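You operate a simulated robot arm through the tools that you are given. There is no shell and no other tool. Be economical: measure what you need, move in short steps, check, and stop when the job is done.

The job below is to be done with a simulated robot arm. You get a single attempt, and the scene is never put back.

Task
Glue the pipe saddle to the mounting plate and clamp it down.
Fine: glue on the plate's middle first; saddle square on the glue; brush back, glue pot shut. Set down upright: pipe saddle. A coat counts when it lies all over at full strength: go over it till it gets no stronger.

Only the result counts: the job must be done as asked and must still hold three seconds after the hand-in. Knocking over, shifting, dropping, spilling or breaking anything else fails it.

Robot
A 7-joint arm with a two-finger parallel gripper, fixed in place. Base frame: the origin is at the foot of the arm, x ahead of it, y to its left, z up. Lengths are in mm, angles in degrees, forces in N, time in s.
With the tool pointing down near the work surface it reaches from about 360 to 900 mm from the base axis. Its first joint turns from -115.0 to 115.0 degrees. Payload 3.91 kg.
The TCP is the grasp point between the finger pads, 30 mm short of the fingertips. In the tool frame z runs along the fingers and y along their closing line. The gripper opens to 110 mm. The fingers are 20 mm wide and 10 mm thick; the gripper's body (48 by 112 mm) begins 55 mm behind the TCP.
Orientation is told as [roll, pitch, yaw] about the base's x, y, z axes, in that order, counted from this pose: with the fingers straight down and closing along the base's y, the tool's x points along the base's -x, its y along +y and its z along -z.

Tools
- The arm moves only by the tool step_arm. Its argument "increments" is a list of rows, each a list of 7 numbers: the shift along the tool's x, y, z in m, then the turn, a rotation vector about the tool's x, y, z in degrees, then the finger opening in m, from 0 to 0.11. In form: [[dx, dy, dz, ax, ay, az, hand], ...]. A call has 1 to 8 rows; each row shifts and turns the commanded pose from where the row before left it, along the tool's axes as they then stand. Each row takes 0.2 s and may step no farther than 50 mm and 8.6 degrees from the row before; otherwise, or with a gripper value out of range, the whole call is refused. Where a pose cannot be reached the arm comes as near as it can. A force on the tool above 90 N (or 10 N above the force at the start of the call, whichever is more), or a blocked arm, ends the call early, and 0.2 s more pass. Each finger travels about 153 mm/s and halts on what it meets, pressing with about 32 N; the grip force reading is that of the motor and also rises with nothing between the fingers. The clock runs only during rows and for 0.2 s after the last one: add rows that do not move to give the fingers time. The reply holds the time, the measured pose of the TCP, the force on the tool along the base axes, the opening and the grip force, in the units named above and with some noise, with the torque about the TCP (base axes, N m) and any sound that the robot's microphone picked up, and new pictures: "pictures" is both (left out), scene, wrist or none.
- Cameras (640 x 400 px; columns grow to the right, rows downward): "scene" is fixed at [399.8, 650.4, 1450.8]; the picture's right is [-0.96, -0.27, 0.00], its down [-0.15, 0.53, -0.84] and it looks along [0.23, -0.81, -0.55] (base axes); focal length 352 px, centre (320, 200). "wrist" rides on the gripper at [72, 17, -103] in the tool frame; the picture's right is [-0.23, 0.97, 0.00], its down [-0.76, -0.18, -0.62] and it looks along [-0.61, -0.14, 0.78] (tool axes); focal length 222 px, centre (320, 200). There is no depth. A picture from a camera that has moved, and an enlarged one, comes with that camera's place and axes in the base frame and with its lens.
- lift_body(by): slides the trunk up (or, below 0, down) by that many mm; the arm rides with it, the base frame stays. It gives what a move gives, with no picture.
- inspect(camera, box): a new picture of the part [left, top, right, bottom] of that camera's present view, enlarged. It takes no simulated time.
- hand_in(): hands the job in; it is judged then, once.

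Go step by step. Nothing tells you positions but the pictures and the camera data: compare them with the known pose of the tool, close in by small moves and look again before you grip or let go. The budget is 120 turns and 200 pictures, counting those below and the enlarged ones. Unless the task says otherwise, let go and move clear before handing in, and close with one line.

The tools are called after "Call:" by a JSON object that holds its "api" and its "payload". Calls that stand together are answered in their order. step_arm: Moves the arm, as the interface text tells. Its arguments: {"type":"object","properties":{"increments":{"type":"array","items":{"type":"array","items":{"type":"number"}}},"pictures":{"type":"string","enum":["both","scene","wrist","none"]}},"required":["increments"]} The other tools are called the same way: lift_body (by) slides the trunk up or down; inspect (camera, box) takes an enlarged picture of a part of a camera's view; hand_in () hands the job in.

At the start:

```text
time_s: 0.0
position: [285.1, -436.8, 1198.7]
tcp_rot: [0.0, 0.1, 0.2]
force: [0.0, 0.3, 0.3]
moment: [0.02, 0.01, 0.01]
width: 109.7
finger_force: 0.0
trunk travel left (down, up): [-875.0, 115.0]
```

scene: 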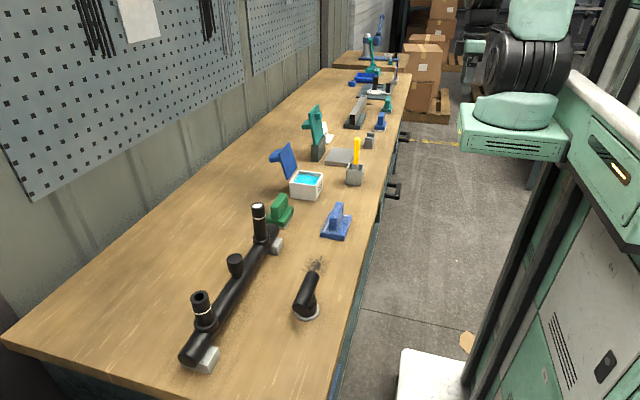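
wrist: 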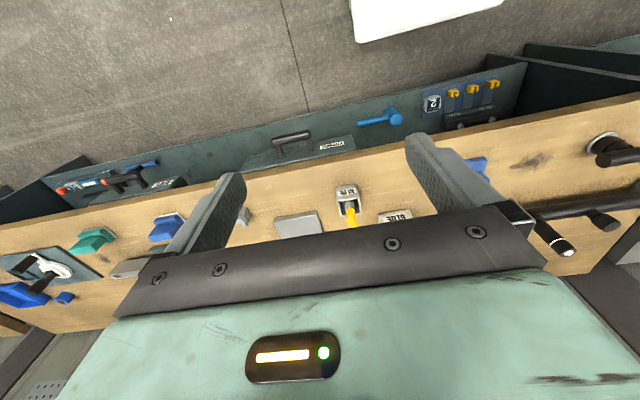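

I see a bench with an open glue pot (blue lid, white box), a brush in a grey holder, a grey plate with a green clamp beside it, and several blue/green saddle-like parts. I'll look closer first.

Call:
{"api": "inspect", "payload": {"camera": "scene", "box": [250, 90, 410, 190]}}

Call:
{"api": "inspect", "payload": {"camera": "scene", "box": [250, 150, 410, 250]}}

Call:
{"api": "inspect", "payload": {"camera": "wrist", "box": [200, 150, 440, 300]}}

```text
4.00 times, centred on (330, 140) of scene
camera zoom: at [399.8, 650.4, 1450.8], right [-0.96, -0.27, 0.0], down [-0.15, 0.53, -0.84], along [0.23, -0.81, -0.55], focal length 1407 px, centre (280, 440)
```

zoom: 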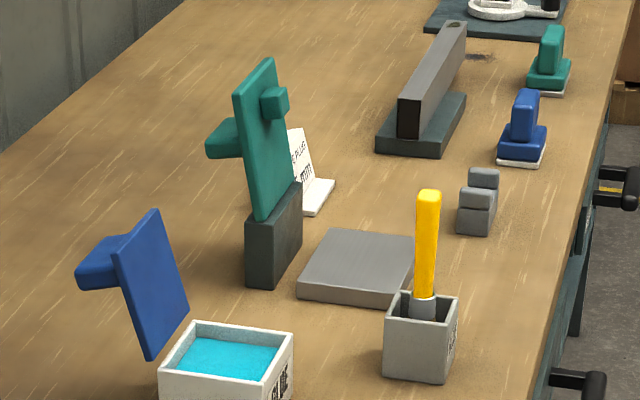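

```text
4.00 times, centred on (330, 200) of scene
camera zoom: at [399.8, 650.4, 1450.8], right [-0.96, -0.27, 0.0], down [-0.15, 0.53, -0.84], along [0.23, -0.81, -0.55], focal length 1407 px, centre (280, 200)
```

zoom: 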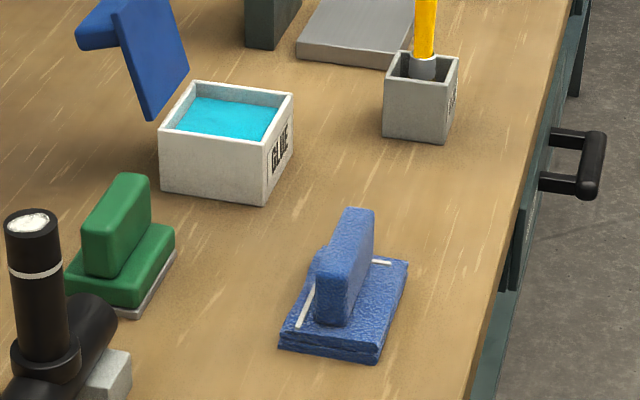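

```text
2.67 times, centred on (320, 225) of wrist
camera zoom: at [211.5, -419.3, 1301.9], right [0.23, 0.97, 0.0], down [0.76, -0.18, 0.62], along [0.61, -0.14, -0.78], focal length 592 px, centre (320, 133)
```

zoom: 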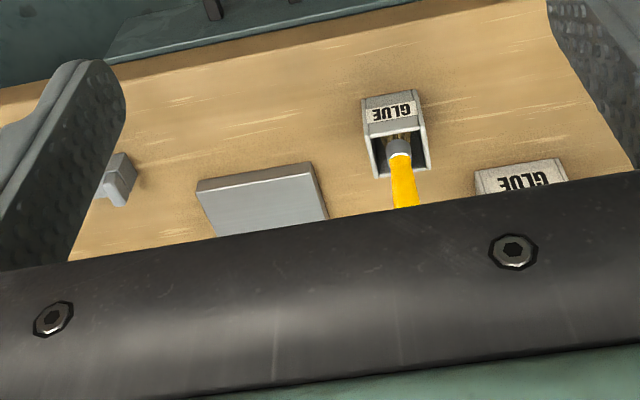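

The mounting plate's near corner triangulates to about (610, -522, 840). I'll read the sign and the small parts before moving.

Call:
{"api": "inspect", "payload": {"camera": "scene", "box": [295, 100, 345, 165]}}

Call:
{"api": "inspect", "payload": {"camera": "scene", "box": [335, 110, 399, 150]}}

Call:
{"api": "inspect", "payload": {"camera": "scene", "box": [330, 30, 426, 110]}}

```text
6.15 times, centred on (320, 132) of scene
camera zoom: at [399.8, 650.4, 1450.8], right [-0.96, -0.27, 0.0], down [-0.15, 0.53, -0.84], along [0.23, -0.81, -0.55], focal length 2165 px, centre (320, 615)
```

zoom: 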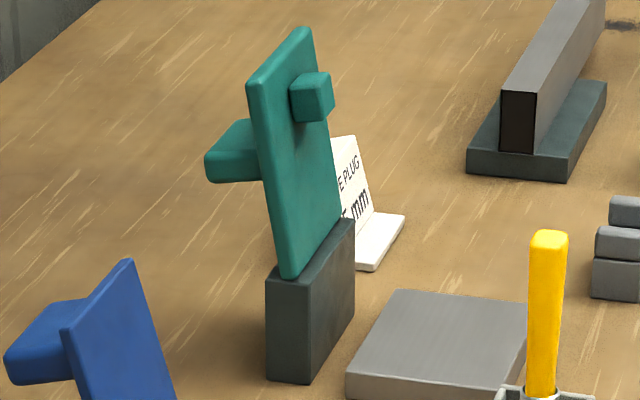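

```text
10.00 times, centred on (367, 130) of scene
camera zoom: at [399.8, 650.4, 1450.8], right [-0.96, -0.27, 0.0], down [-0.15, 0.53, -0.84], along [0.23, -0.81, -0.55], focal length 3518 px, centre (-150, 900)
```

zoom: 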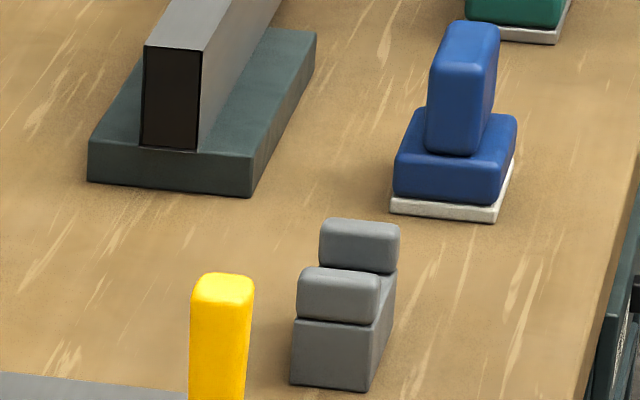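

```text
5.00 times, centred on (378, 70) of scene
camera zoom: at [399.8, 650.4, 1450.8], right [-0.96, -0.27, 0.0], down [-0.15, 0.53, -0.84], along [0.23, -0.81, -0.55], focal length 1759 px, centre (30, 850)
```

zoom: 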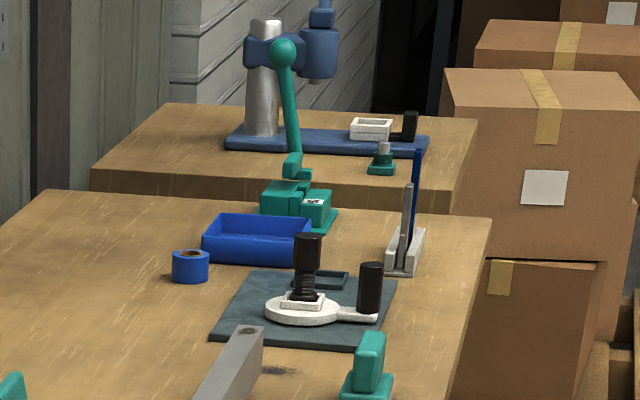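

The saddle looks like the small grey block with two ridges (about (577,-725)). The glue pot is near (714,-305) and the brush holder near (577,-425). I'll move forward at height for a better look.

Call:
{"api": "step_arm", "payload": {"increments": [[-0.04, -0.02, 0, 0, 0, 0, 0.11], [-0.04, -0.02, 0, 0, 0, 0, 0.11], [-0.04, -0.02, 0, 0, 0, 0, 0.11], [-0.04, -0.02, 0, 0, 0, 0, 0.11], [-0.04, -0.02, 0, 0, 0, 0, 0.11]], "pictures": "wrist"}}

```text
time_s: 1.2
position: [486.2, -536.8, 1199.1]
tcp_rot: [0.0, 0.0, 0.0]
force: [-0.2, 0.6, 0.5]
moment: [0.0, -0.01, -0.05]
width: 110.1
finger_force: 0.2
trunk travel left (down, up): [-875.0, 115.0]
camera wrist: at [412.6, -519.4, 1302.2], right [0.23, 0.97, 0.0], down [0.76, -0.18, 0.62], along [0.61, -0.14, -0.78], focal length 222 px, centre (320, 200)
```

wrist: 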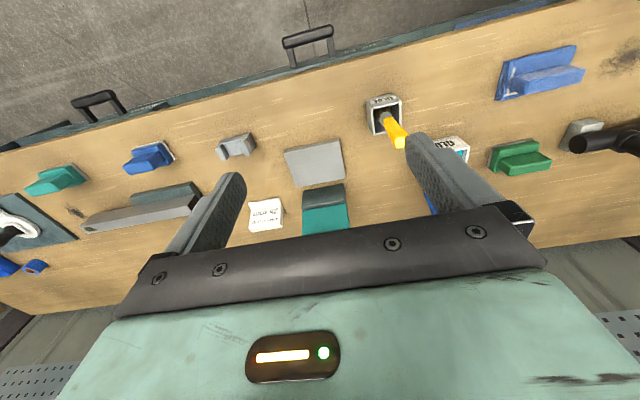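

Good overview; now enlarge the key regions to measure.

Call:
{"api": "inspect", "payload": {"camera": "wrist", "box": [200, 90, 360, 240]}}

Call:
{"api": "inspect", "payload": {"camera": "wrist", "box": [340, 70, 500, 220]}}

```text
2.67 times, centred on (280, 165) of wrist
camera zoom: at [412.6, -519.4, 1302.2], right [0.23, 0.97, 0.0], down [0.76, -0.18, 0.62], along [0.61, -0.14, -0.78], focal length 592 px, centre (427, 293)
```

zoom: 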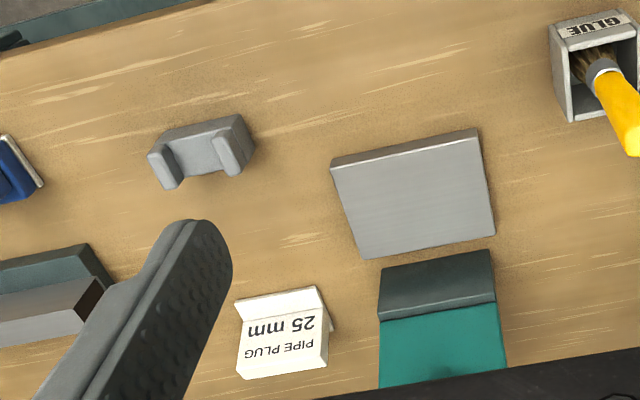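

```text
2.67 times, centred on (420, 145) of wrist
camera zoom: at [412.6, -519.4, 1302.2], right [0.23, 0.97, 0.0], down [0.76, -0.18, 0.62], along [0.61, -0.14, -0.78], focal length 592 px, centre (53, 347)
```

zoom: 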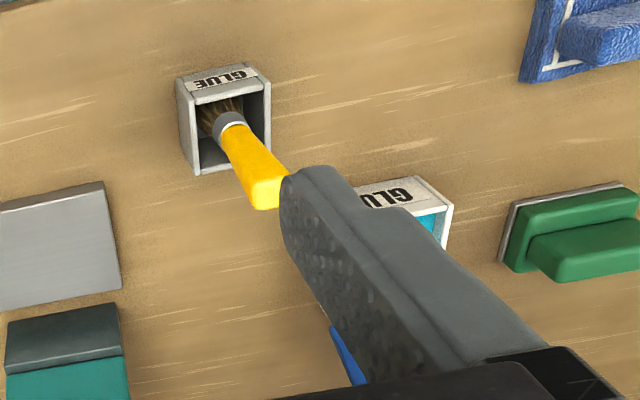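

The plate spans about x 618–718, y −650…−524. The brush handle top is at about (580,−432,984). I'll go above the brush and look close.

Call:
{"api": "step_arm", "payload": {"increments": [[-0.016, 0.021, 0.026, 0, 0, 0, 0.08], [-0.016, 0.021, 0.026, 0, 0, 0, 0.08], [-0.016, 0.021, 0.026, 0, 0, 0, 0.08], [-0.016, 0.021, 0.026, 0, 0, 0, 0.08], [-0.016, 0.021, 0.026, 0, 0, 0, 0.08]]}}

```text
time_s: 2.4
position: [564.1, -430.9, 1070.2]
tcp_rot: [0.0, 0.1, 0.0]
force: [-0.1, -0.4, 0.0]
moment: [0.0, -0.03, 0.0]
width: 80.0
finger_force: 0.0
trunk travel left (down, up): [-875.0, 115.0]
camera wrist: at [491.0, -413.8, 1172.3], right [0.23, 0.97, 0.0], down [0.76, -0.18, 0.62], along [0.61, -0.14, -0.78], focal length 222 px, centre (320, 200)
```

scene: 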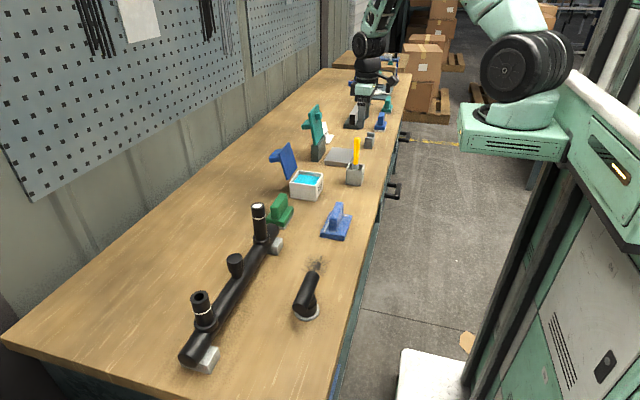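
wrist: 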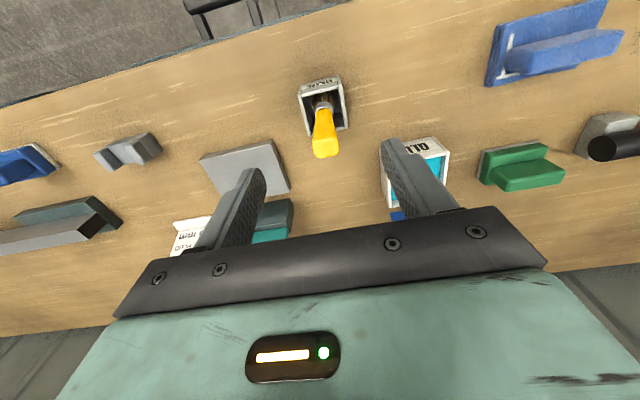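

Call:
{"api": "inspect", "payload": {"camera": "wrist", "box": [280, 60, 376, 170]}}

Call:
{"api": "inspect", "payload": {"camera": "scene", "box": [265, 135, 345, 205]}}

```text
3.64 times, centred on (328, 115) of wrist
camera zoom: at [491.0, -413.8, 1172.3], right [0.23, 0.97, 0.0], down [0.76, -0.18, 0.62], along [0.61, -0.14, -0.78], focal length 808 px, centre (291, 509)
```

zoom: 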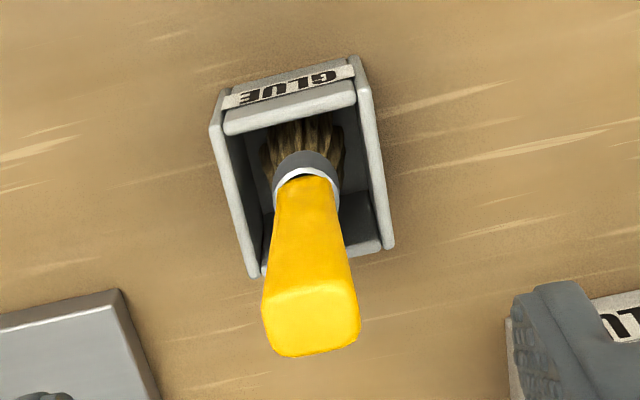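

```text
5.71 times, centred on (305, 170) of scene
camera zoom: at [399.8, 650.4, 1450.8], right [-0.96, -0.27, 0.0], down [-0.15, 0.53, -0.84], along [0.23, -0.81, -0.55], focal length 2010 px, centre (406, 371)
```

zoom: 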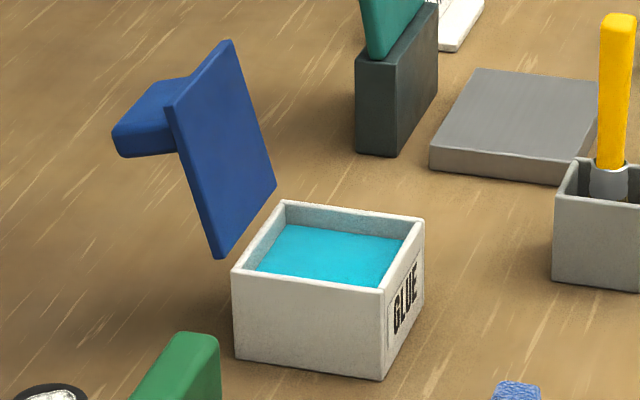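

Handle top is about 24 × 20 mm at (581,−431), and the brush stands vertical and centred. I'll descend around the handle with the fingers open, grip at TCP z≈957.

Call:
{"api": "step_arm", "payload": {"increments": [[-0.017, 0, 0.013, 0, 0, 0, 0.07], [0, 0, 0.035, 0, 0, 0, 0.07], [0, 0, 0.035, 0, 0, 0, 0.07], [0, 0, 0.03, 0, 0, 0, 0.07], [0, 0, 0, 0, 0, 0, 0.07]]}}

```text
time_s: 3.6
position: [581.5, -430.7, 955.8]
tcp_rot: [0.1, 0.0, 0.0]
force: [0.4, 0.6, 0.4]
moment: [-0.01, -0.01, -0.02]
width: 69.9
finger_force: 0.0
trunk travel left (down, up): [-875.0, 115.0]
camera wrist: at [509.4, -414.0, 1058.3], right [0.23, 0.97, 0.0], down [0.76, -0.18, 0.62], along [0.61, -0.14, -0.78], focal length 222 px, centre (320, 200)
```

scene: 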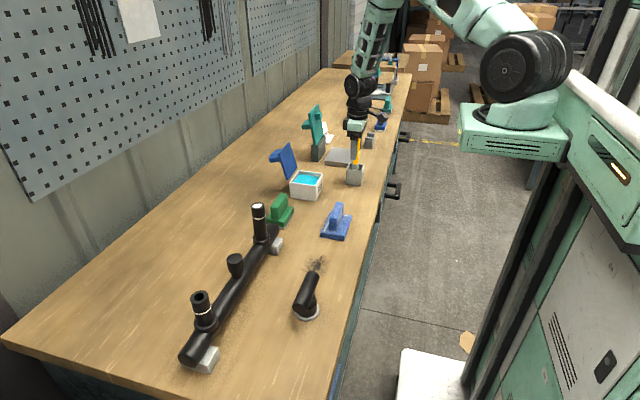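
wrist: 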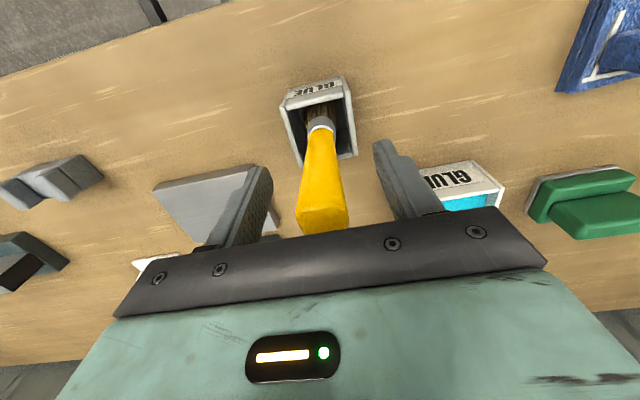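

Handle sits between the pads; close, then lift a little.

Call:
{"api": "step_arm", "payload": {"increments": [[0, 0, 0, 0, 0, 0, 0.0], [0, 0, 0, 0, 0, 0, 0.0], [0, 0, 0, 0, 0, 0, 0.0]], "pictures": "none"}}

Call:
{"api": "step_arm", "payload": {"increments": [[0, 0, -0.04, 0, 0, 0, 0.0], [0, 0, -0.04, 0, 0, 0, 0.0], [0, 0, -0.03, 0, 0, 0, 0.0]]}}

```text
time_s: 4.4
position: [582.5, -430.8, 955.5]
tcp_rot: [0.0, 0.0, 0.0]
force: [0.3, -0.1, 0.0]
moment: [0.04, -0.01, 0.01]
width: 22.8
finger_force: 31.3
trunk travel left (down, up): [-875.0, 115.0]
```

```text
time_s: 5.2
position: [584.5, -428.3, 1065.1]
tcp_rot: [0.1, 0.1, 0.1]
force: [0.7, 0.1, -1.7]
moment: [0.04, -0.02, 0.0]
width: 23.1
finger_force: 32.2
trunk travel left (down, up): [-875.0, 115.0]
camera wrist: at [510.2, -411.8, 1169.0], right [0.23, 0.97, 0.0], down [0.76, -0.18, 0.62], along [0.61, -0.14, -0.78], focal length 222 px, centre (320, 200)
```

scene: 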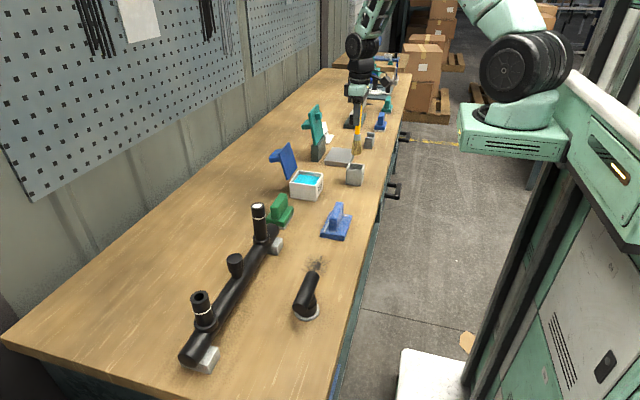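
wrist: 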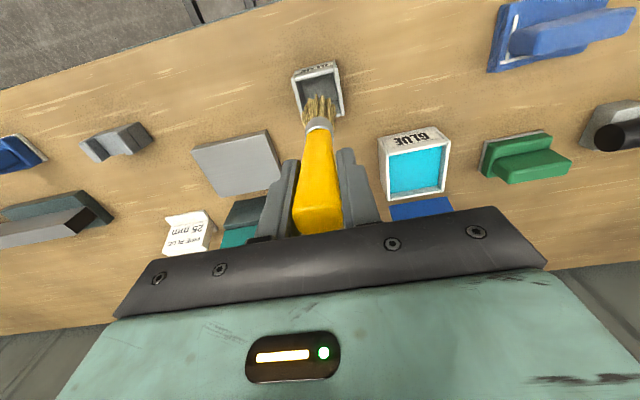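

Call:
{"api": "inspect", "payload": {"camera": "scene", "box": [320, 90, 400, 190]}}

Call:
{"api": "inspect", "payload": {"camera": "wrist", "box": [270, 50, 366, 160]}}

Call:
{"api": "inspect", "payload": {"camera": "wrist", "box": [360, 110, 470, 230]}}

```text
4.00 times, centred on (360, 140) of scene
camera zoom: at [399.8, 650.4, 1450.8], right [-0.96, -0.27, 0.0], down [-0.15, 0.53, -0.84], along [0.23, -0.81, -0.55], focal length 1407 px, centre (160, 440)
```

zoom: 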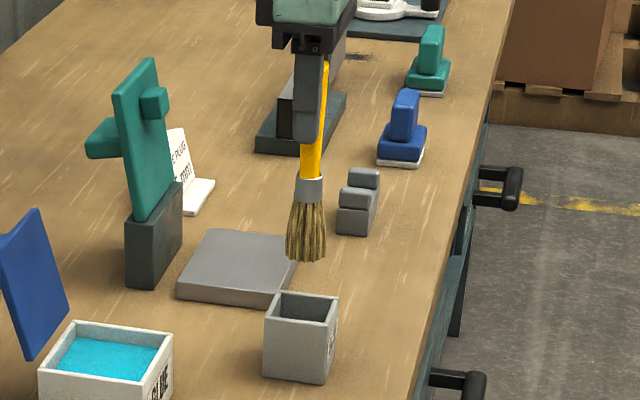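

```text
3.64 times, centred on (318, 105) of wrist
camera zoom: at [510.2, -411.8, 1169.0], right [0.23, 0.97, 0.0], down [0.76, -0.18, 0.62], along [0.61, -0.14, -0.78], focal length 808 px, centre (327, 546)
```

zoom: 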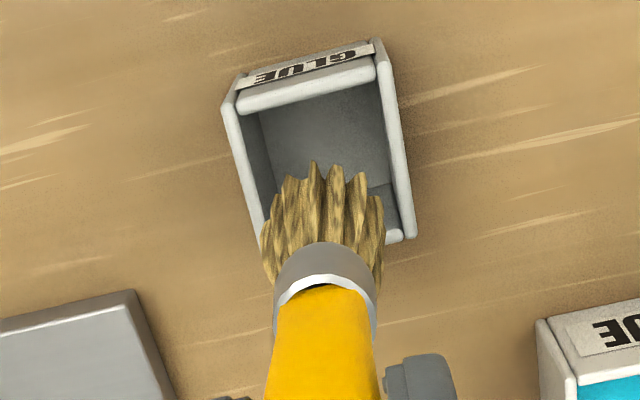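

```text
3.33 times, centred on (415, 170) of wrist
camera zoom: at [510.2, -411.8, 1169.0], right [0.23, 0.97, 0.0], down [0.76, -0.18, 0.62], along [0.61, -0.14, -0.78], focal length 740 px, centre (3, 300)
```

zoom: 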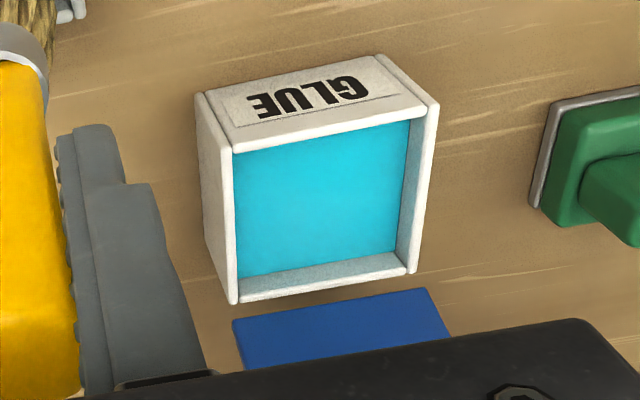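

Brush is held; its tip is about 144 mm below the TCP and the bristles are ~30 mm wide. Pot centre is at about (717,−308), glue surface around z 866. I'll move over the pot and look.

Call:
{"api": "step_arm", "payload": {"increments": [[-0.033, 0.03, 0, 0, 0, 0, 0.0], [-0.033, 0.03, 0, 0, 0, 0, 0.0], [-0.033, 0.03, 0, 0, 0, 0, 0.0], [-0.033, 0.03, 0, 0, 0, 0, 0.0], [0, 0, 0.03, 0, 0, 0, 0.0]]}}

Call:
{"api": "inspect", "payload": {"camera": "scene", "box": [260, 100, 380, 210]}}

```text
time_s: 6.4
position: [713.1, -311.1, 1035.5]
tcp_rot: [0.1, 0.0, 0.0]
force: [0.5, 0.4, -0.8]
moment: [0.0, -0.01, 0.01]
width: 23.2
finger_force: 31.8
trunk travel left (down, up): [-875.0, 115.0]
camera wrist: at [639.8, -293.2, 1139.6], right [0.23, 0.97, 0.0], down [0.76, -0.18, 0.62], along [0.61, -0.14, -0.78], focal length 222 px, centre (320, 200)
```

scene: 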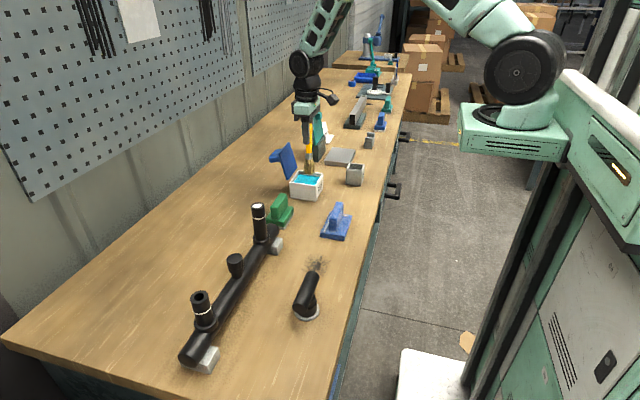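
wrist: 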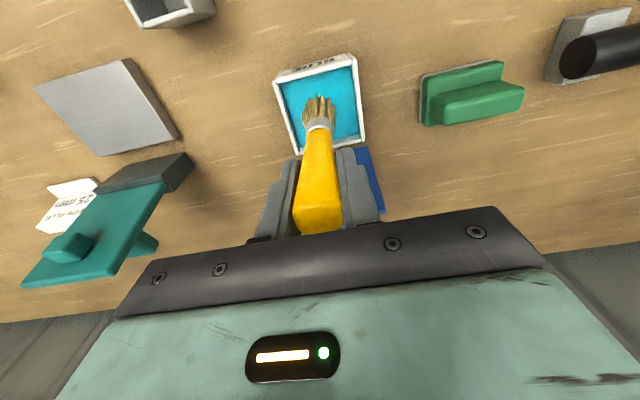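

```text
3.64 times, centred on (320, 155) of scene
camera zoom: at [399.8, 650.4, 1450.8], right [-0.96, -0.27, 0.0], down [-0.15, 0.53, -0.84], along [0.23, -0.81, -0.55], focal length 1279 px, centre (320, 364)
```

zoom: 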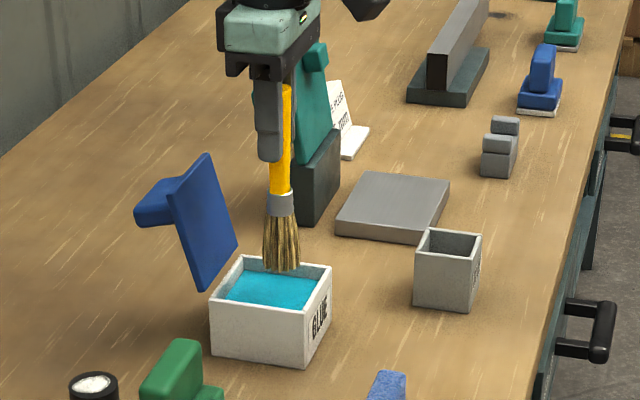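

The tip hovers over the pot's middle. Dip it gently.

Call:
{"api": "step_arm", "payload": {"increments": [[0, 0, 0.02, 0, 0, 0, 0.0], [0, 0, 0.02, 0, 0, 0, 0.0], [0, 0, 0.005, 0, 0, 0, 0.0], [0, 0, 0, 0, 0, 0, 0.0]]}}

Call:
{"api": "inspect", "payload": {"camera": "scene", "box": [260, 100, 380, 210]}}

```text
time_s: 7.4
position: [712.8, -311.4, 990.3]
tcp_rot: [-0.1, -0.2, 0.1]
force: [2.8, 3.7, 22.1]
moment: [0.54, -0.21, -0.04]
width: 23.1
finger_force: 32.0
trunk travel left (down, up): [-875.0, 115.0]
camera wrist: at [640.0, -292.9, 1095.5], right [0.23, 0.97, 0.0], down [0.76, -0.18, 0.63], along [0.61, -0.14, -0.78], focal length 222 px, centre (320, 200)
```

scene: 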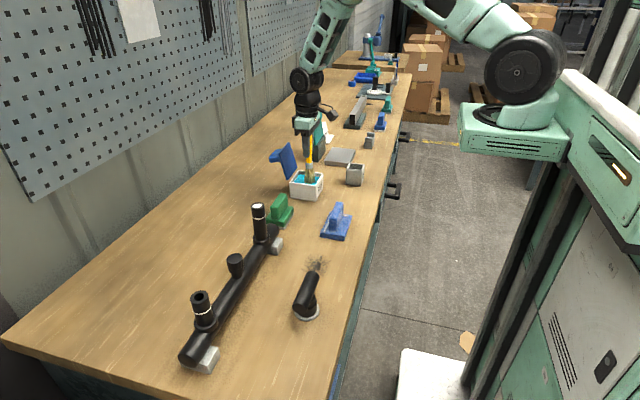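
wrist: 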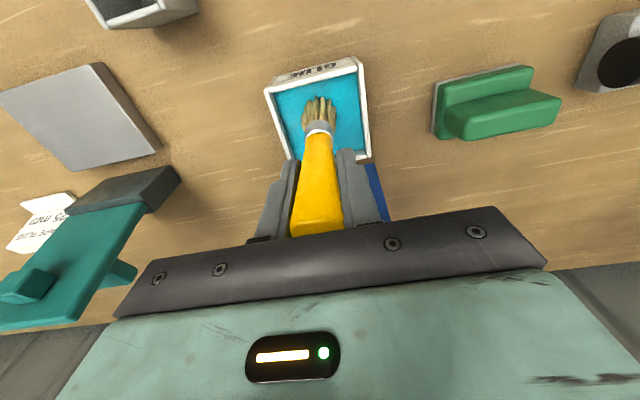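

```text
3.64 times, centred on (320, 155) of scene
camera zoom: at [399.8, 650.4, 1450.8], right [-0.96, -0.27, 0.0], down [-0.15, 0.53, -0.84], along [0.23, -0.81, -0.55], focal length 1279 px, centre (320, 364)
```

zoom: 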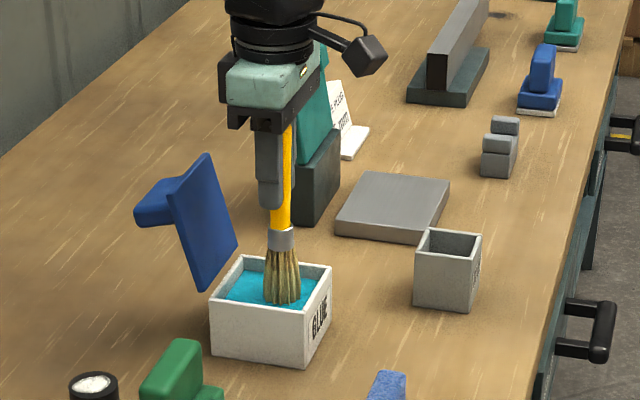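

It touched the glue body with 22 N. Back up and see whether the bristles are loaded.

Call:
{"api": "step_arm", "payload": {"increments": [[0, 0, -0.003, 0, 0, 0, 0.0], [0, 0, 0, 0, 0, 0, 0.0]], "pictures": "none"}}

Call:
{"api": "step_arm", "payload": {"increments": [[0, 0, -0.03, 0, 0, 0, 0.0], [0, 0, -0.035, 0, 0, 0, 0.0], [0, 0, 0, 0, 0, 0, 0.0]], "pictures": "wrist"}}

Call:
{"api": "inspect", "payload": {"camera": "scene", "box": [260, 100, 380, 210]}}

```text
time_s: 8.0
position: [712.6, -311.1, 992.3]
tcp_rot: [0.1, 0.2, 0.1]
force: [0.1, 0.6, -0.9]
moment: [0.04, 0.0, 0.04]
width: 22.9
finger_force: 31.5
trunk travel left (down, up): [-875.0, 115.0]
```

```text
time_s: 8.8
position: [716.6, -312.2, 1058.6]
tcp_rot: [0.0, -0.1, 0.2]
force: [0.5, 0.4, -0.4]
moment: [-0.02, -0.01, -0.01]
width: 22.9
finger_force: 32.0
trunk travel left (down, up): [-875.0, 115.0]
camera wrist: at [642.6, -294.0, 1161.6], right [0.23, 0.97, 0.0], down [0.76, -0.18, 0.62], along [0.61, -0.14, -0.78], focal length 222 px, centre (320, 200)
```

wrist: 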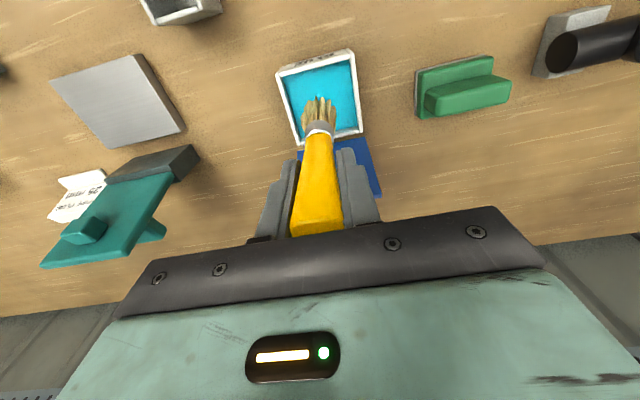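

```text
3.64 times, centred on (320, 155) of scene
camera zoom: at [399.8, 650.4, 1450.8], right [-0.96, -0.27, 0.0], down [-0.15, 0.53, -0.84], along [0.23, -0.81, -0.55], focal length 1279 px, centre (320, 364)
```

zoom: 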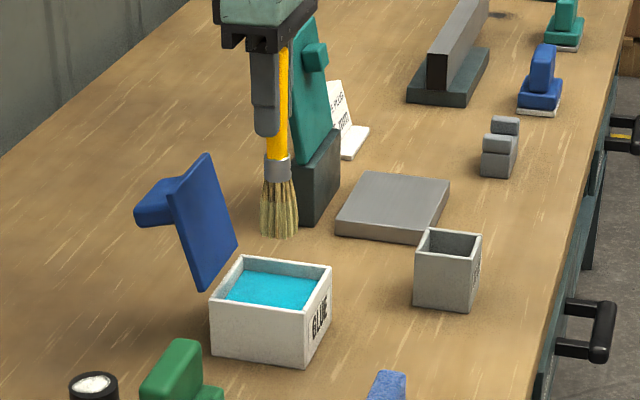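

Call:
{"api": "inspect", "payload": {"camera": "scene", "box": [316, 138, 352, 170]}}

Call:
{"api": "inspect", "payload": {"camera": "wrist", "box": [285, 80, 345, 150]}}

Call:
{"api": "inspect", "payload": {"camera": "scene", "box": [318, 142, 350, 172]}}

```text
12.50 times, centred on (334, 154) of scene
camera zoom: at [399.8, 650.4, 1450.8], right [-0.96, -0.27, 0.0], down [-0.15, 0.53, -0.84], along [0.23, -0.81, -0.55], focal length 4398 px, centre (145, 775)
```

zoom: 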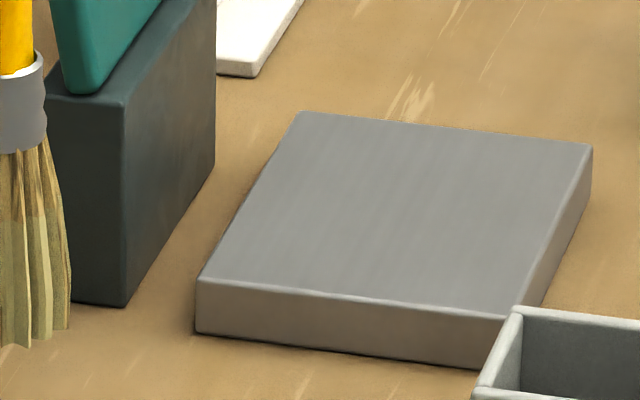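

```text
5.71 times, centred on (315, 115) of wrist
camera zoom: at [642.6, -294.0, 1161.6], right [0.23, 0.97, 0.0], down [0.76, -0.18, 0.62], along [0.61, -0.14, -0.78], focal length 1269 px, centre (349, 686)
```

zoom: 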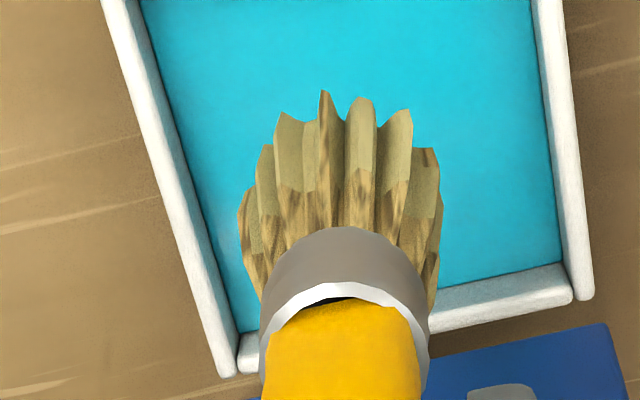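

```text
13.33 times, centred on (334, 157) of scene
camera zoom: at [399.8, 650.4, 1450.8], right [-0.96, -0.27, 0.0], down [-0.15, 0.53, -0.84], along [0.23, -0.81, -0.55], focal length 4691 px, centre (133, 773)
```

zoom: 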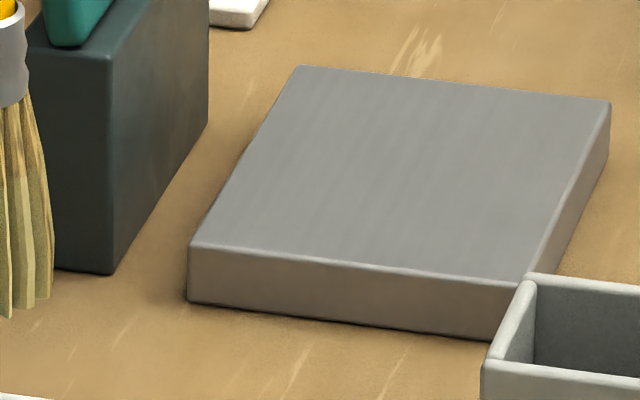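

The bristle tips look paler and wet: loaded. The brush slid ~13 mm up in the grip, so the tip is now ~130 mm below the TCP. Next: over the plate's middle (668,−587).

Call:
{"api": "step_arm", "payload": {"increments": [[0.016, -0.0394, 0, 0, 0, 0, 0.0], [0.016, -0.0394, 0, 0, 0, 0, 0.0], [0.016, -0.0394, 0, 0, 0, 0, 0.0], [0, -0.0394, 0, 0, 0, 0, 0.0], [0, -0.0394, 0, 0, 0, 0, 0.0], [0, -0.0394, 0, 0, 0, 0, 0.0], [0, -0.0394, 0, 0, 0, 0, 0.0], [0, 0, 0.04, 0, 0, 0, 0.0]]}}

Call:
{"api": "inspect", "payload": {"camera": "scene", "box": [290, 80, 390, 180]}}

Call:
{"api": "inspect", "payload": {"camera": "wrist", "box": [220, 50, 400, 170]}}

```text
time_s: 10.6
position: [664.8, -586.9, 1018.3]
tcp_rot: [0.0, 0.1, 0.1]
force: [-0.3, -0.5, -0.9]
moment: [0.03, 0.0, -0.03]
width: 22.9
finger_force: 31.4
trunk travel left (down, up): [-875.0, 115.0]
camera wrist: at [592.0, -569.6, 1121.4], right [0.23, 0.97, 0.0], down [0.76, -0.18, 0.62], along [0.61, -0.14, -0.78], focal length 222 px, centre (320, 200)
```

scene: 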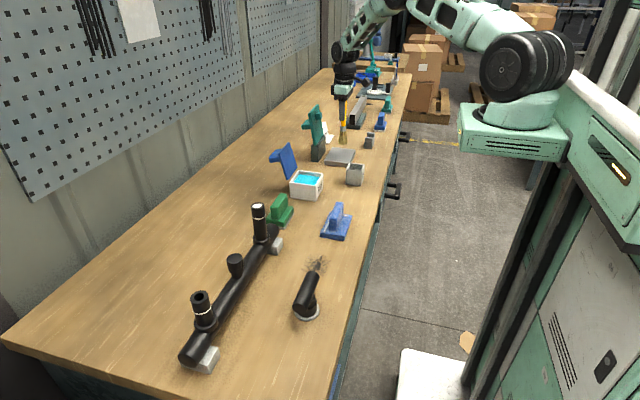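
wrist: 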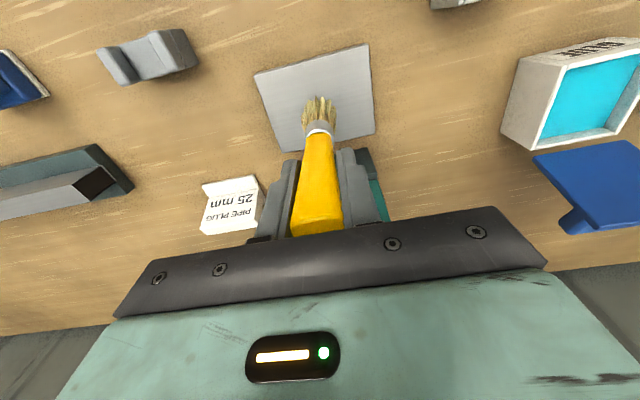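

```text
4.00 times, centred on (340, 130) of scene
camera zoom: at [399.8, 650.4, 1450.8], right [-0.96, -0.27, 0.0], down [-0.15, 0.53, -0.84], along [0.23, -0.81, -0.55], focal length 1407 px, centre (240, 480)
```

zoom: 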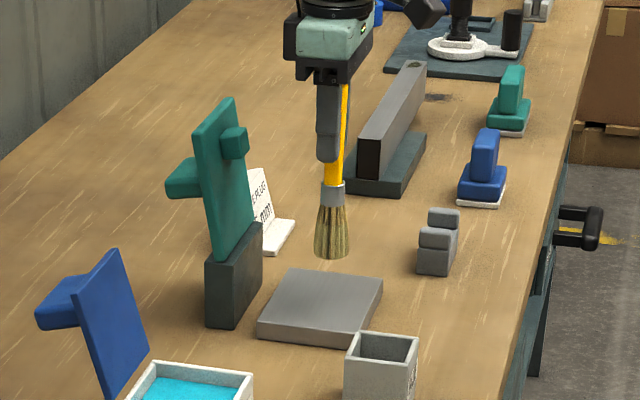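

```text
3.33 times, centred on (310, 110) of wrist
camera zoom: at [592.0, -569.6, 1121.4], right [0.23, 0.97, 0.0], down [0.76, -0.18, 0.62], along [0.61, -0.14, -0.78], focal length 740 px, centre (353, 500)
```

zoom: 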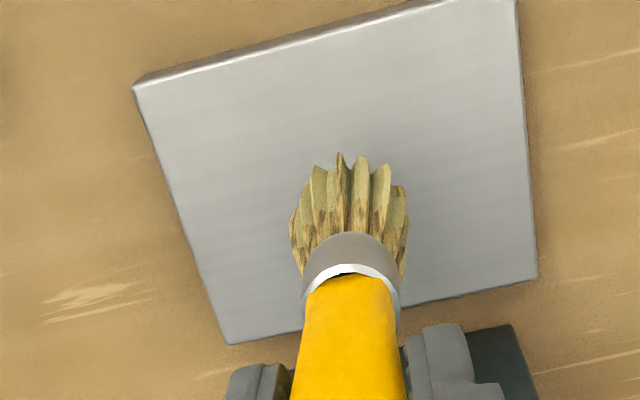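

Plate centre refines to (670,−587). Lower in small steps to find contact.

Call:
{"api": "step_arm", "payload": {"increments": [[-0.005, 0, 0.02, 0, 0, 0, 0.0], [0, 0, 0.015, 0, 0, 0, 0.0], [0, 0, 0, 0, 0, 0, 0.0]], "pictures": "none"}}

Call:
{"api": "inspect", "payload": {"camera": "scene", "box": [310, 110, 370, 170]}}

```text
time_s: 11.4
position: [671.0, -587.4, 984.1]
tcp_rot: [-0.1, 0.0, 0.2]
force: [0.3, -0.7, -0.5]
moment: [0.0, 0.0, -0.03]
width: 23.0
finger_force: 31.5
trunk travel left (down, up): [-875.0, 115.0]
```

```text
6.67 times, centred on (340, 140) of scene
camera zoom: at [399.8, 650.4, 1450.8], right [-0.96, -0.27, 0.0], down [-0.15, 0.53, -0.84], along [0.23, -0.81, -0.55], focal length 2345 px, centre (187, 600)
```

zoom: 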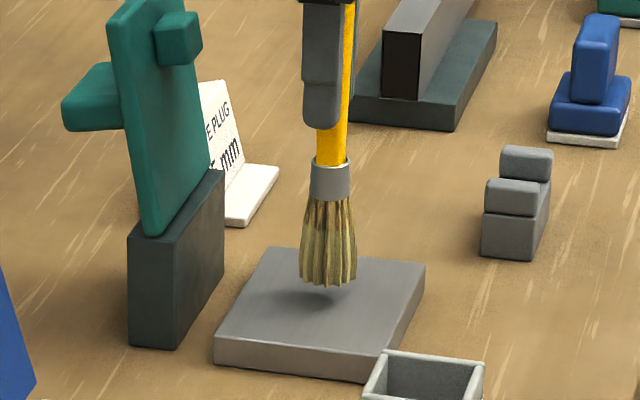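

Call:
{"api": "step_arm", "payload": {"increments": [[0, 0, 0.006, 0, 0, 0, 0.0], [0, 0, 0.002, 0, 0, 0, 0.0], [0, 0, 0, 0, 0, 0, 0.0]], "pictures": "none"}}

Call:
{"api": "step_arm", "payload": {"increments": [[0, 0, 0.003, 0, 0, 0, 0.0], [0, 0, 0, 0, 0, 0, 0.0]], "pictures": "none"}}

Call:
{"api": "inspect", "payload": {"camera": "scene", "box": [310, 110, 370, 170]}}

```text
time_s: 12.2
position: [671.4, -588.2, 975.1]
tcp_rot: [0.0, 0.0, 0.1]
force: [0.3, 0.1, -1.1]
moment: [-0.04, 0.0, 0.01]
width: 22.8
finger_force: 32.0
trunk travel left (down, up): [-875.0, 115.0]
```

```text
time_s: 12.8
position: [671.3, -587.5, 974.0]
tcp_rot: [0.0, 0.0, 0.2]
force: [1.3, 0.1, -0.8]
moment: [0.05, 0.01, 0.02]
width: 23.1
finger_force: 32.4
trunk travel left (down, up): [-875.0, 115.0]
```

```text
6.67 times, centred on (340, 140) of scene
camera zoom: at [399.8, 650.4, 1450.8], right [-0.96, -0.27, 0.0], down [-0.15, 0.53, -0.84], along [0.23, -0.81, -0.55], focal length 2345 px, centre (187, 600)
```

zoom: 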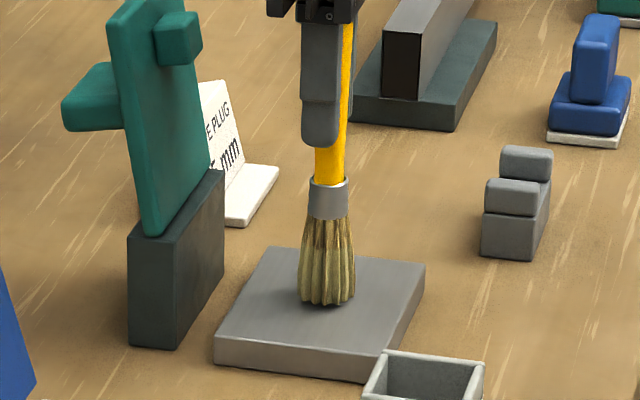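

Nearly touching. A bit more, watching the force.

Call:
{"api": "step_arm", "payload": {"increments": [[0, 0, 0.003, 0, 0, 0, 0.0], [0, 0, 0, 0, 0, 0, 0.0]], "pictures": "none"}}

Call:
{"api": "step_arm", "payload": {"increments": [[0, 0, 0.002, 0, 0, 0, 0.0], [0, 0, 0, 0, 0, 0, 0.0]], "pictures": "none"}}

Call:
{"api": "inspect", "payload": {"camera": "scene", "box": [320, 130, 360, 170]}}

```text
time_s: 13.4
position: [672.2, -588.0, 970.3]
tcp_rot: [0.0, 0.0, 0.2]
force: [0.0, -0.8, -1.8]
moment: [0.0, 0.05, 0.02]
width: 23.0
finger_force: 31.8
trunk travel left (down, up): [-875.0, 115.0]
```

```text
time_s: 14.0
position: [671.4, -587.6, 969.1]
tcp_rot: [-0.1, -0.2, 0.1]
force: [-1.2, 2.2, 14.1]
moment: [0.45, 0.09, -0.01]
width: 23.1
finger_force: 31.8
trunk travel left (down, up): [-875.0, 115.0]
```

```text
10.00 times, centred on (340, 150) of scene
camera zoom: at [399.8, 650.4, 1450.8], right [-0.96, -0.27, 0.0], down [-0.15, 0.53, -0.84], along [0.23, -0.81, -0.55], focal length 3518 px, centre (120, 700)
```

zoom: 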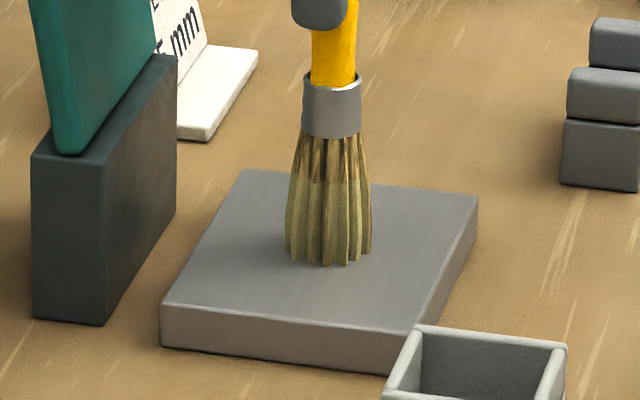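

Contact at TCP z≈969.5 (14 N). Ease off 1 mm and make a first short stroke along +y to see the mark.

Call:
{"api": "step_arm", "payload": {"increments": [[0, 0, -0.0007, 0, 0, 0, 0.0], [0, 0.01, 0, 0, 0, 0, 0.0], [0, 0.01, 0, 0, 0, 0, 0.0], [0, 0.01, 0, 0, 0, 0, 0.0]], "pictures": "wrist"}}

Call:
{"api": "inspect", "payload": {"camera": "scene", "box": [320, 130, 360, 170]}}

Call:
{"api": "inspect", "payload": {"camera": "wrist", "box": [220, 30, 400, 150]}}

```text
time_s: 15.0
position: [669.7, -557.9, 968.4]
tcp_rot: [-0.1, 0.0, 0.0]
force: [-0.9, -5.3, 13.8]
moment: [-0.61, -0.03, 0.02]
width: 22.9
finger_force: 31.5
trunk travel left (down, up): [-875.0, 115.0]
camera wrist: at [596.5, -540.3, 1072.2], right [0.23, 0.97, 0.0], down [0.76, -0.18, 0.62], along [0.61, -0.14, -0.78], focal length 222 px, centre (320, 200)
```

wrist: 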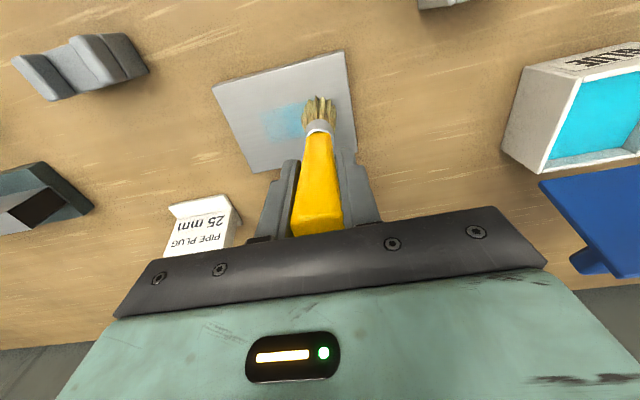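

```text
10.00 times, centred on (340, 150) of scene
camera zoom: at [399.8, 650.4, 1450.8], right [-0.96, -0.27, 0.0], down [-0.15, 0.53, -0.84], along [0.23, -0.81, -0.55], focal length 3518 px, centre (120, 700)
```

zoom: 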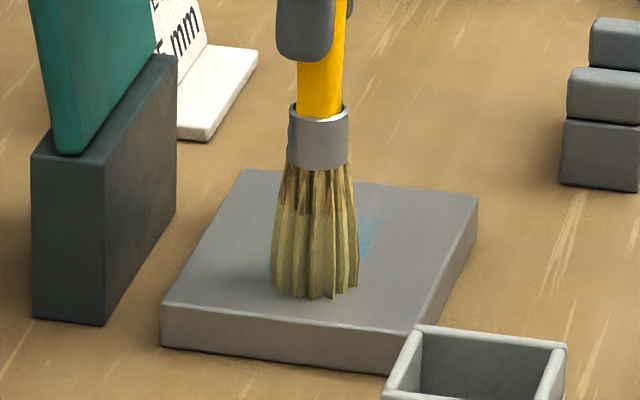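

```text
3.33 times, centred on (310, 90) of wrist
camera zoom: at [596.5, -540.3, 1072.2], right [0.23, 0.97, 0.0], down [0.76, -0.18, 0.62], along [0.61, -0.14, -0.78], focal length 740 px, centre (353, 567)
```

zoom: 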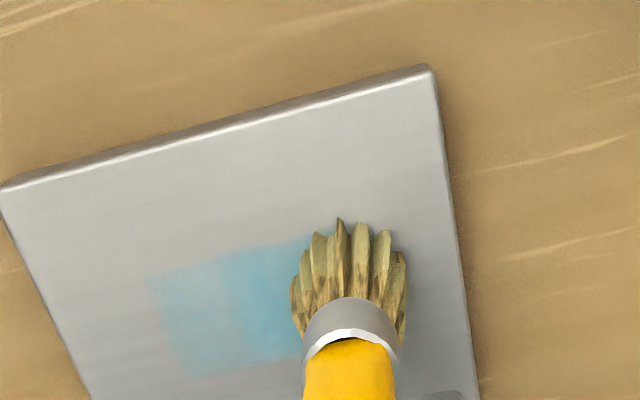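

It paints a band x≈654–685. Continue with strokes across the middle, then look.

Call:
{"api": "step_arm", "payload": {"increments": [[0, -0.015, 0, 0, 0, 0, 0.0], [0, -0.015, 0, 0, 0, 0, 0.0], [0, -0.015, 0, 0, 0, 0, 0.0], [0, -0.015, 0, 0, 0, 0, 0.0], [0, 0.015, 0, 0, 0, 0, 0.0], [0, 0.015, 0, 0, 0, 0, 0.0], [0, 0.015, 0, 0, 0, 0, 0.0], [0, 0.015, 0, 0, 0, 0, 0.0]], "pictures": "none"}}

Call:
{"api": "inspect", "payload": {"camera": "wrist", "box": [220, 30, 400, 150]}}

```text
time_s: 16.8
position: [669.6, -557.5, 968.1]
tcp_rot: [0.1, 0.0, 0.0]
force: [-0.6, -1.5, 3.7]
moment: [-0.32, 0.01, -0.03]
width: 23.0
finger_force: 31.2
trunk travel left (down, up): [-875.0, 115.0]
```

```text
3.33 times, centred on (310, 90) of wrist
camera zoom: at [596.9, -539.2, 1071.6], right [0.23, 0.97, 0.0], down [0.76, -0.18, 0.62], along [0.61, -0.14, -0.78], focal length 740 px, centre (353, 567)
```

zoom: 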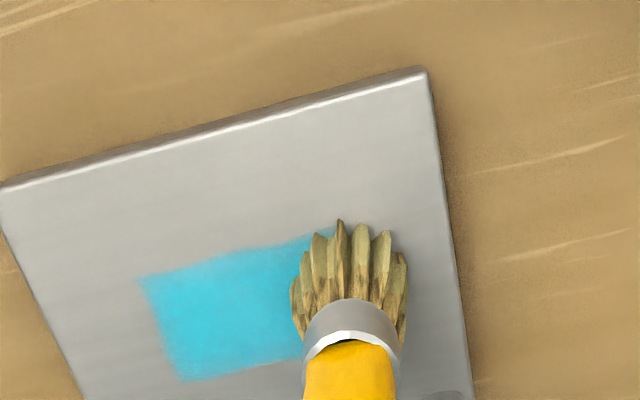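

The painted zone is bounded (left edge unchanged), and it's strengthening. More strokes with side offsets.

Call:
{"api": "step_arm", "payload": {"increments": [[0.008, 0, 0, 0, 0, 0, 0.0], [0, -0.02, 0.0003, 0, 0, 0, 0.0], [0, -0.02, 0, 0, 0, 0, 0.0], [0, -0.02, 0, 0, 0, 0, 0.0], [-0.016, 0, 0, 0, 0, 0, 0.0], [0, 0.02, 0, 0, 0, 0, 0.0], [0, 0.02, 0, 0, 0, 0, 0.0], [0, 0.02, 0, 0, 0, 0, 0.0]], "pictures": "none"}}

Call:
{"api": "step_arm", "payload": {"increments": [[0.008, 0, 0, 0, 0, 0, 0.0], [0, -0.015, 0, 0, 0, 0, 0.0], [0, -0.015, 0, 0, 0, 0, 0.0], [0, -0.015, 0, 0, 0, 0, 0.0], [0, -0.02, 0, 0, 0, 0, 0.0]], "pictures": "wrist"}}

Call:
{"api": "inspect", "payload": {"camera": "wrist", "box": [220, 30, 430, 170]}}

```text
time_s: 18.6
position: [679.0, -556.8, 968.9]
tcp_rot: [0.1, -0.1, 0.0]
force: [0.3, 1.2, 5.4]
moment: [0.3, -0.1, 0.03]
width: 23.2
finger_force: 32.6
trunk travel left (down, up): [-875.0, 115.0]
```

```text
time_s: 19.8
position: [670.2, -621.1, 966.9]
tcp_rot: [0.0, 0.0, 0.2]
force: [0.7, -0.7, -0.4]
moment: [-0.02, -0.03, 0.0]
width: 22.9
finger_force: 31.9
trunk travel left (down, up): [-875.0, 115.0]
camera wrist: at [596.7, -604.1, 1071.7], right [0.23, 0.97, 0.0], down [0.76, -0.18, 0.62], along [0.61, -0.14, -0.78], focal length 222 px, centre (320, 200)
```

wrist: 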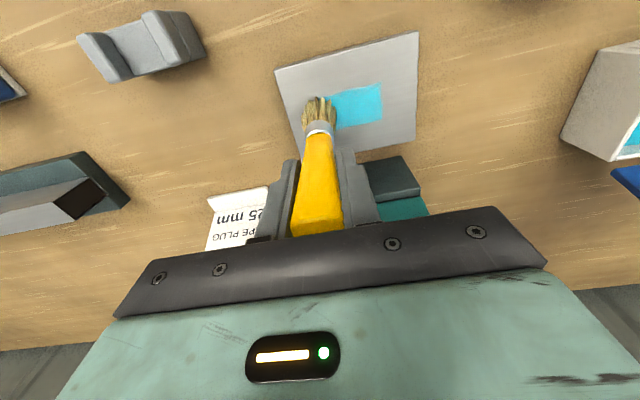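

```text
2.86 times, centred on (325, 100) of wrist
camera zoom: at [596.7, -604.1, 1071.7], right [0.23, 0.97, 0.0], down [0.76, -0.18, 0.62], along [0.61, -0.14, -0.78], focal length 635 px, centre (306, 486)
```

zoom: 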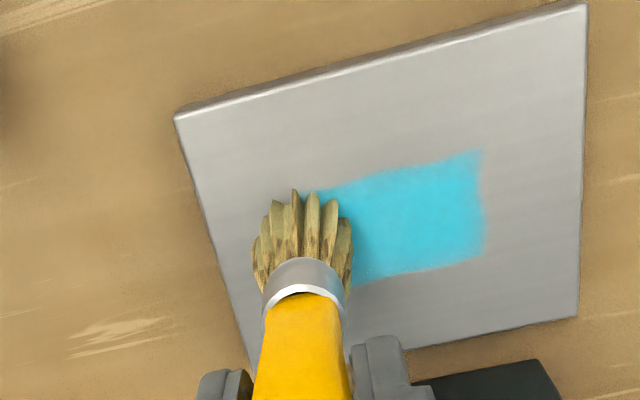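

Zone is about x 653–685, y −618…−558. Press slightly and go over it again, then compare colour.

Call:
{"api": "step_arm", "payload": {"increments": [[0, 0, 0.0015, 0, 0, 0, 0.0], [-0.008, 0.02, 0, 0, 0, 0, 0.0], [0, 0.02, 0, 0, 0, 0, 0.0], [0, 0.025, 0, 0, 0, 0, 0.0], [0.016, 0, 0, 0, 0, 0, 0.0], [0, -0.02, 0, 0, 0, 0, 0.0], [0, -0.02, 0, 0, 0, 0, 0.0], [0, -0.025, 0, 0, 0, 0, 0.0]], "pictures": "none"}}

Call:
{"api": "step_arm", "payload": {"increments": [[-0.008, 0, 0, 0, 0, 0, 0.0], [0, 0.02, 0, 0, 0, 0, 0.0], [0, 0.02, 0, 0, 0, 0, 0.0], [0, 0.025, 0, 0, 0, 0, 0.0], [0, -0.02, 0, 0, 0, 0, 0.0], [0, -0.02, 0, 0, 0, 0, 0.0], [0, -0.025, 0, 0, 0, 0, 0.0]], "pictures": "none"}}

Call:
{"api": "inspect", "payload": {"camera": "wrist", "box": [220, 30, 430, 170]}}

```text
time_s: 21.6
position: [663.9, -619.3, 967.5]
tcp_rot: [-0.1, 0.1, 0.2]
force: [0.2, 4.3, 16.0]
moment: [0.62, 0.02, -0.01]
width: 23.3
finger_force: 31.8
trunk travel left (down, up): [-875.0, 115.0]
```

```text
time_s: 23.2
position: [671.1, -620.5, 968.5]
tcp_rot: [0.0, 0.0, 0.1]
force: [0.1, 0.0, -1.0]
moment: [-0.07, -0.02, -0.01]
width: 22.9
finger_force: 32.4
trunk travel left (down, up): [-875.0, 115.0]
```

```text
2.86 times, centred on (325, 100) of wrist
camera zoom: at [598.3, -603.5, 1071.0], right [0.23, 0.97, 0.0], down [0.76, -0.18, 0.62], along [0.61, -0.14, -0.78], focal length 635 px, centre (306, 486)
```

zoom: 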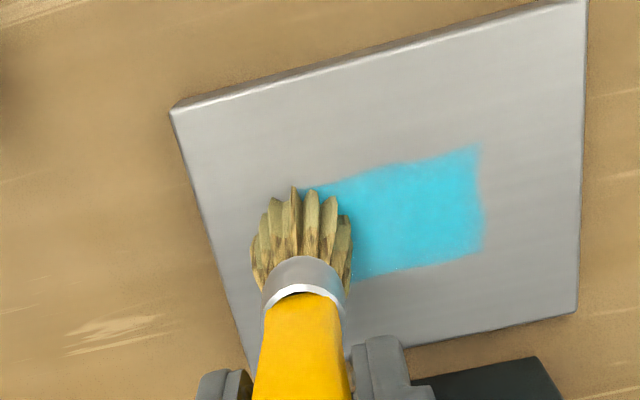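

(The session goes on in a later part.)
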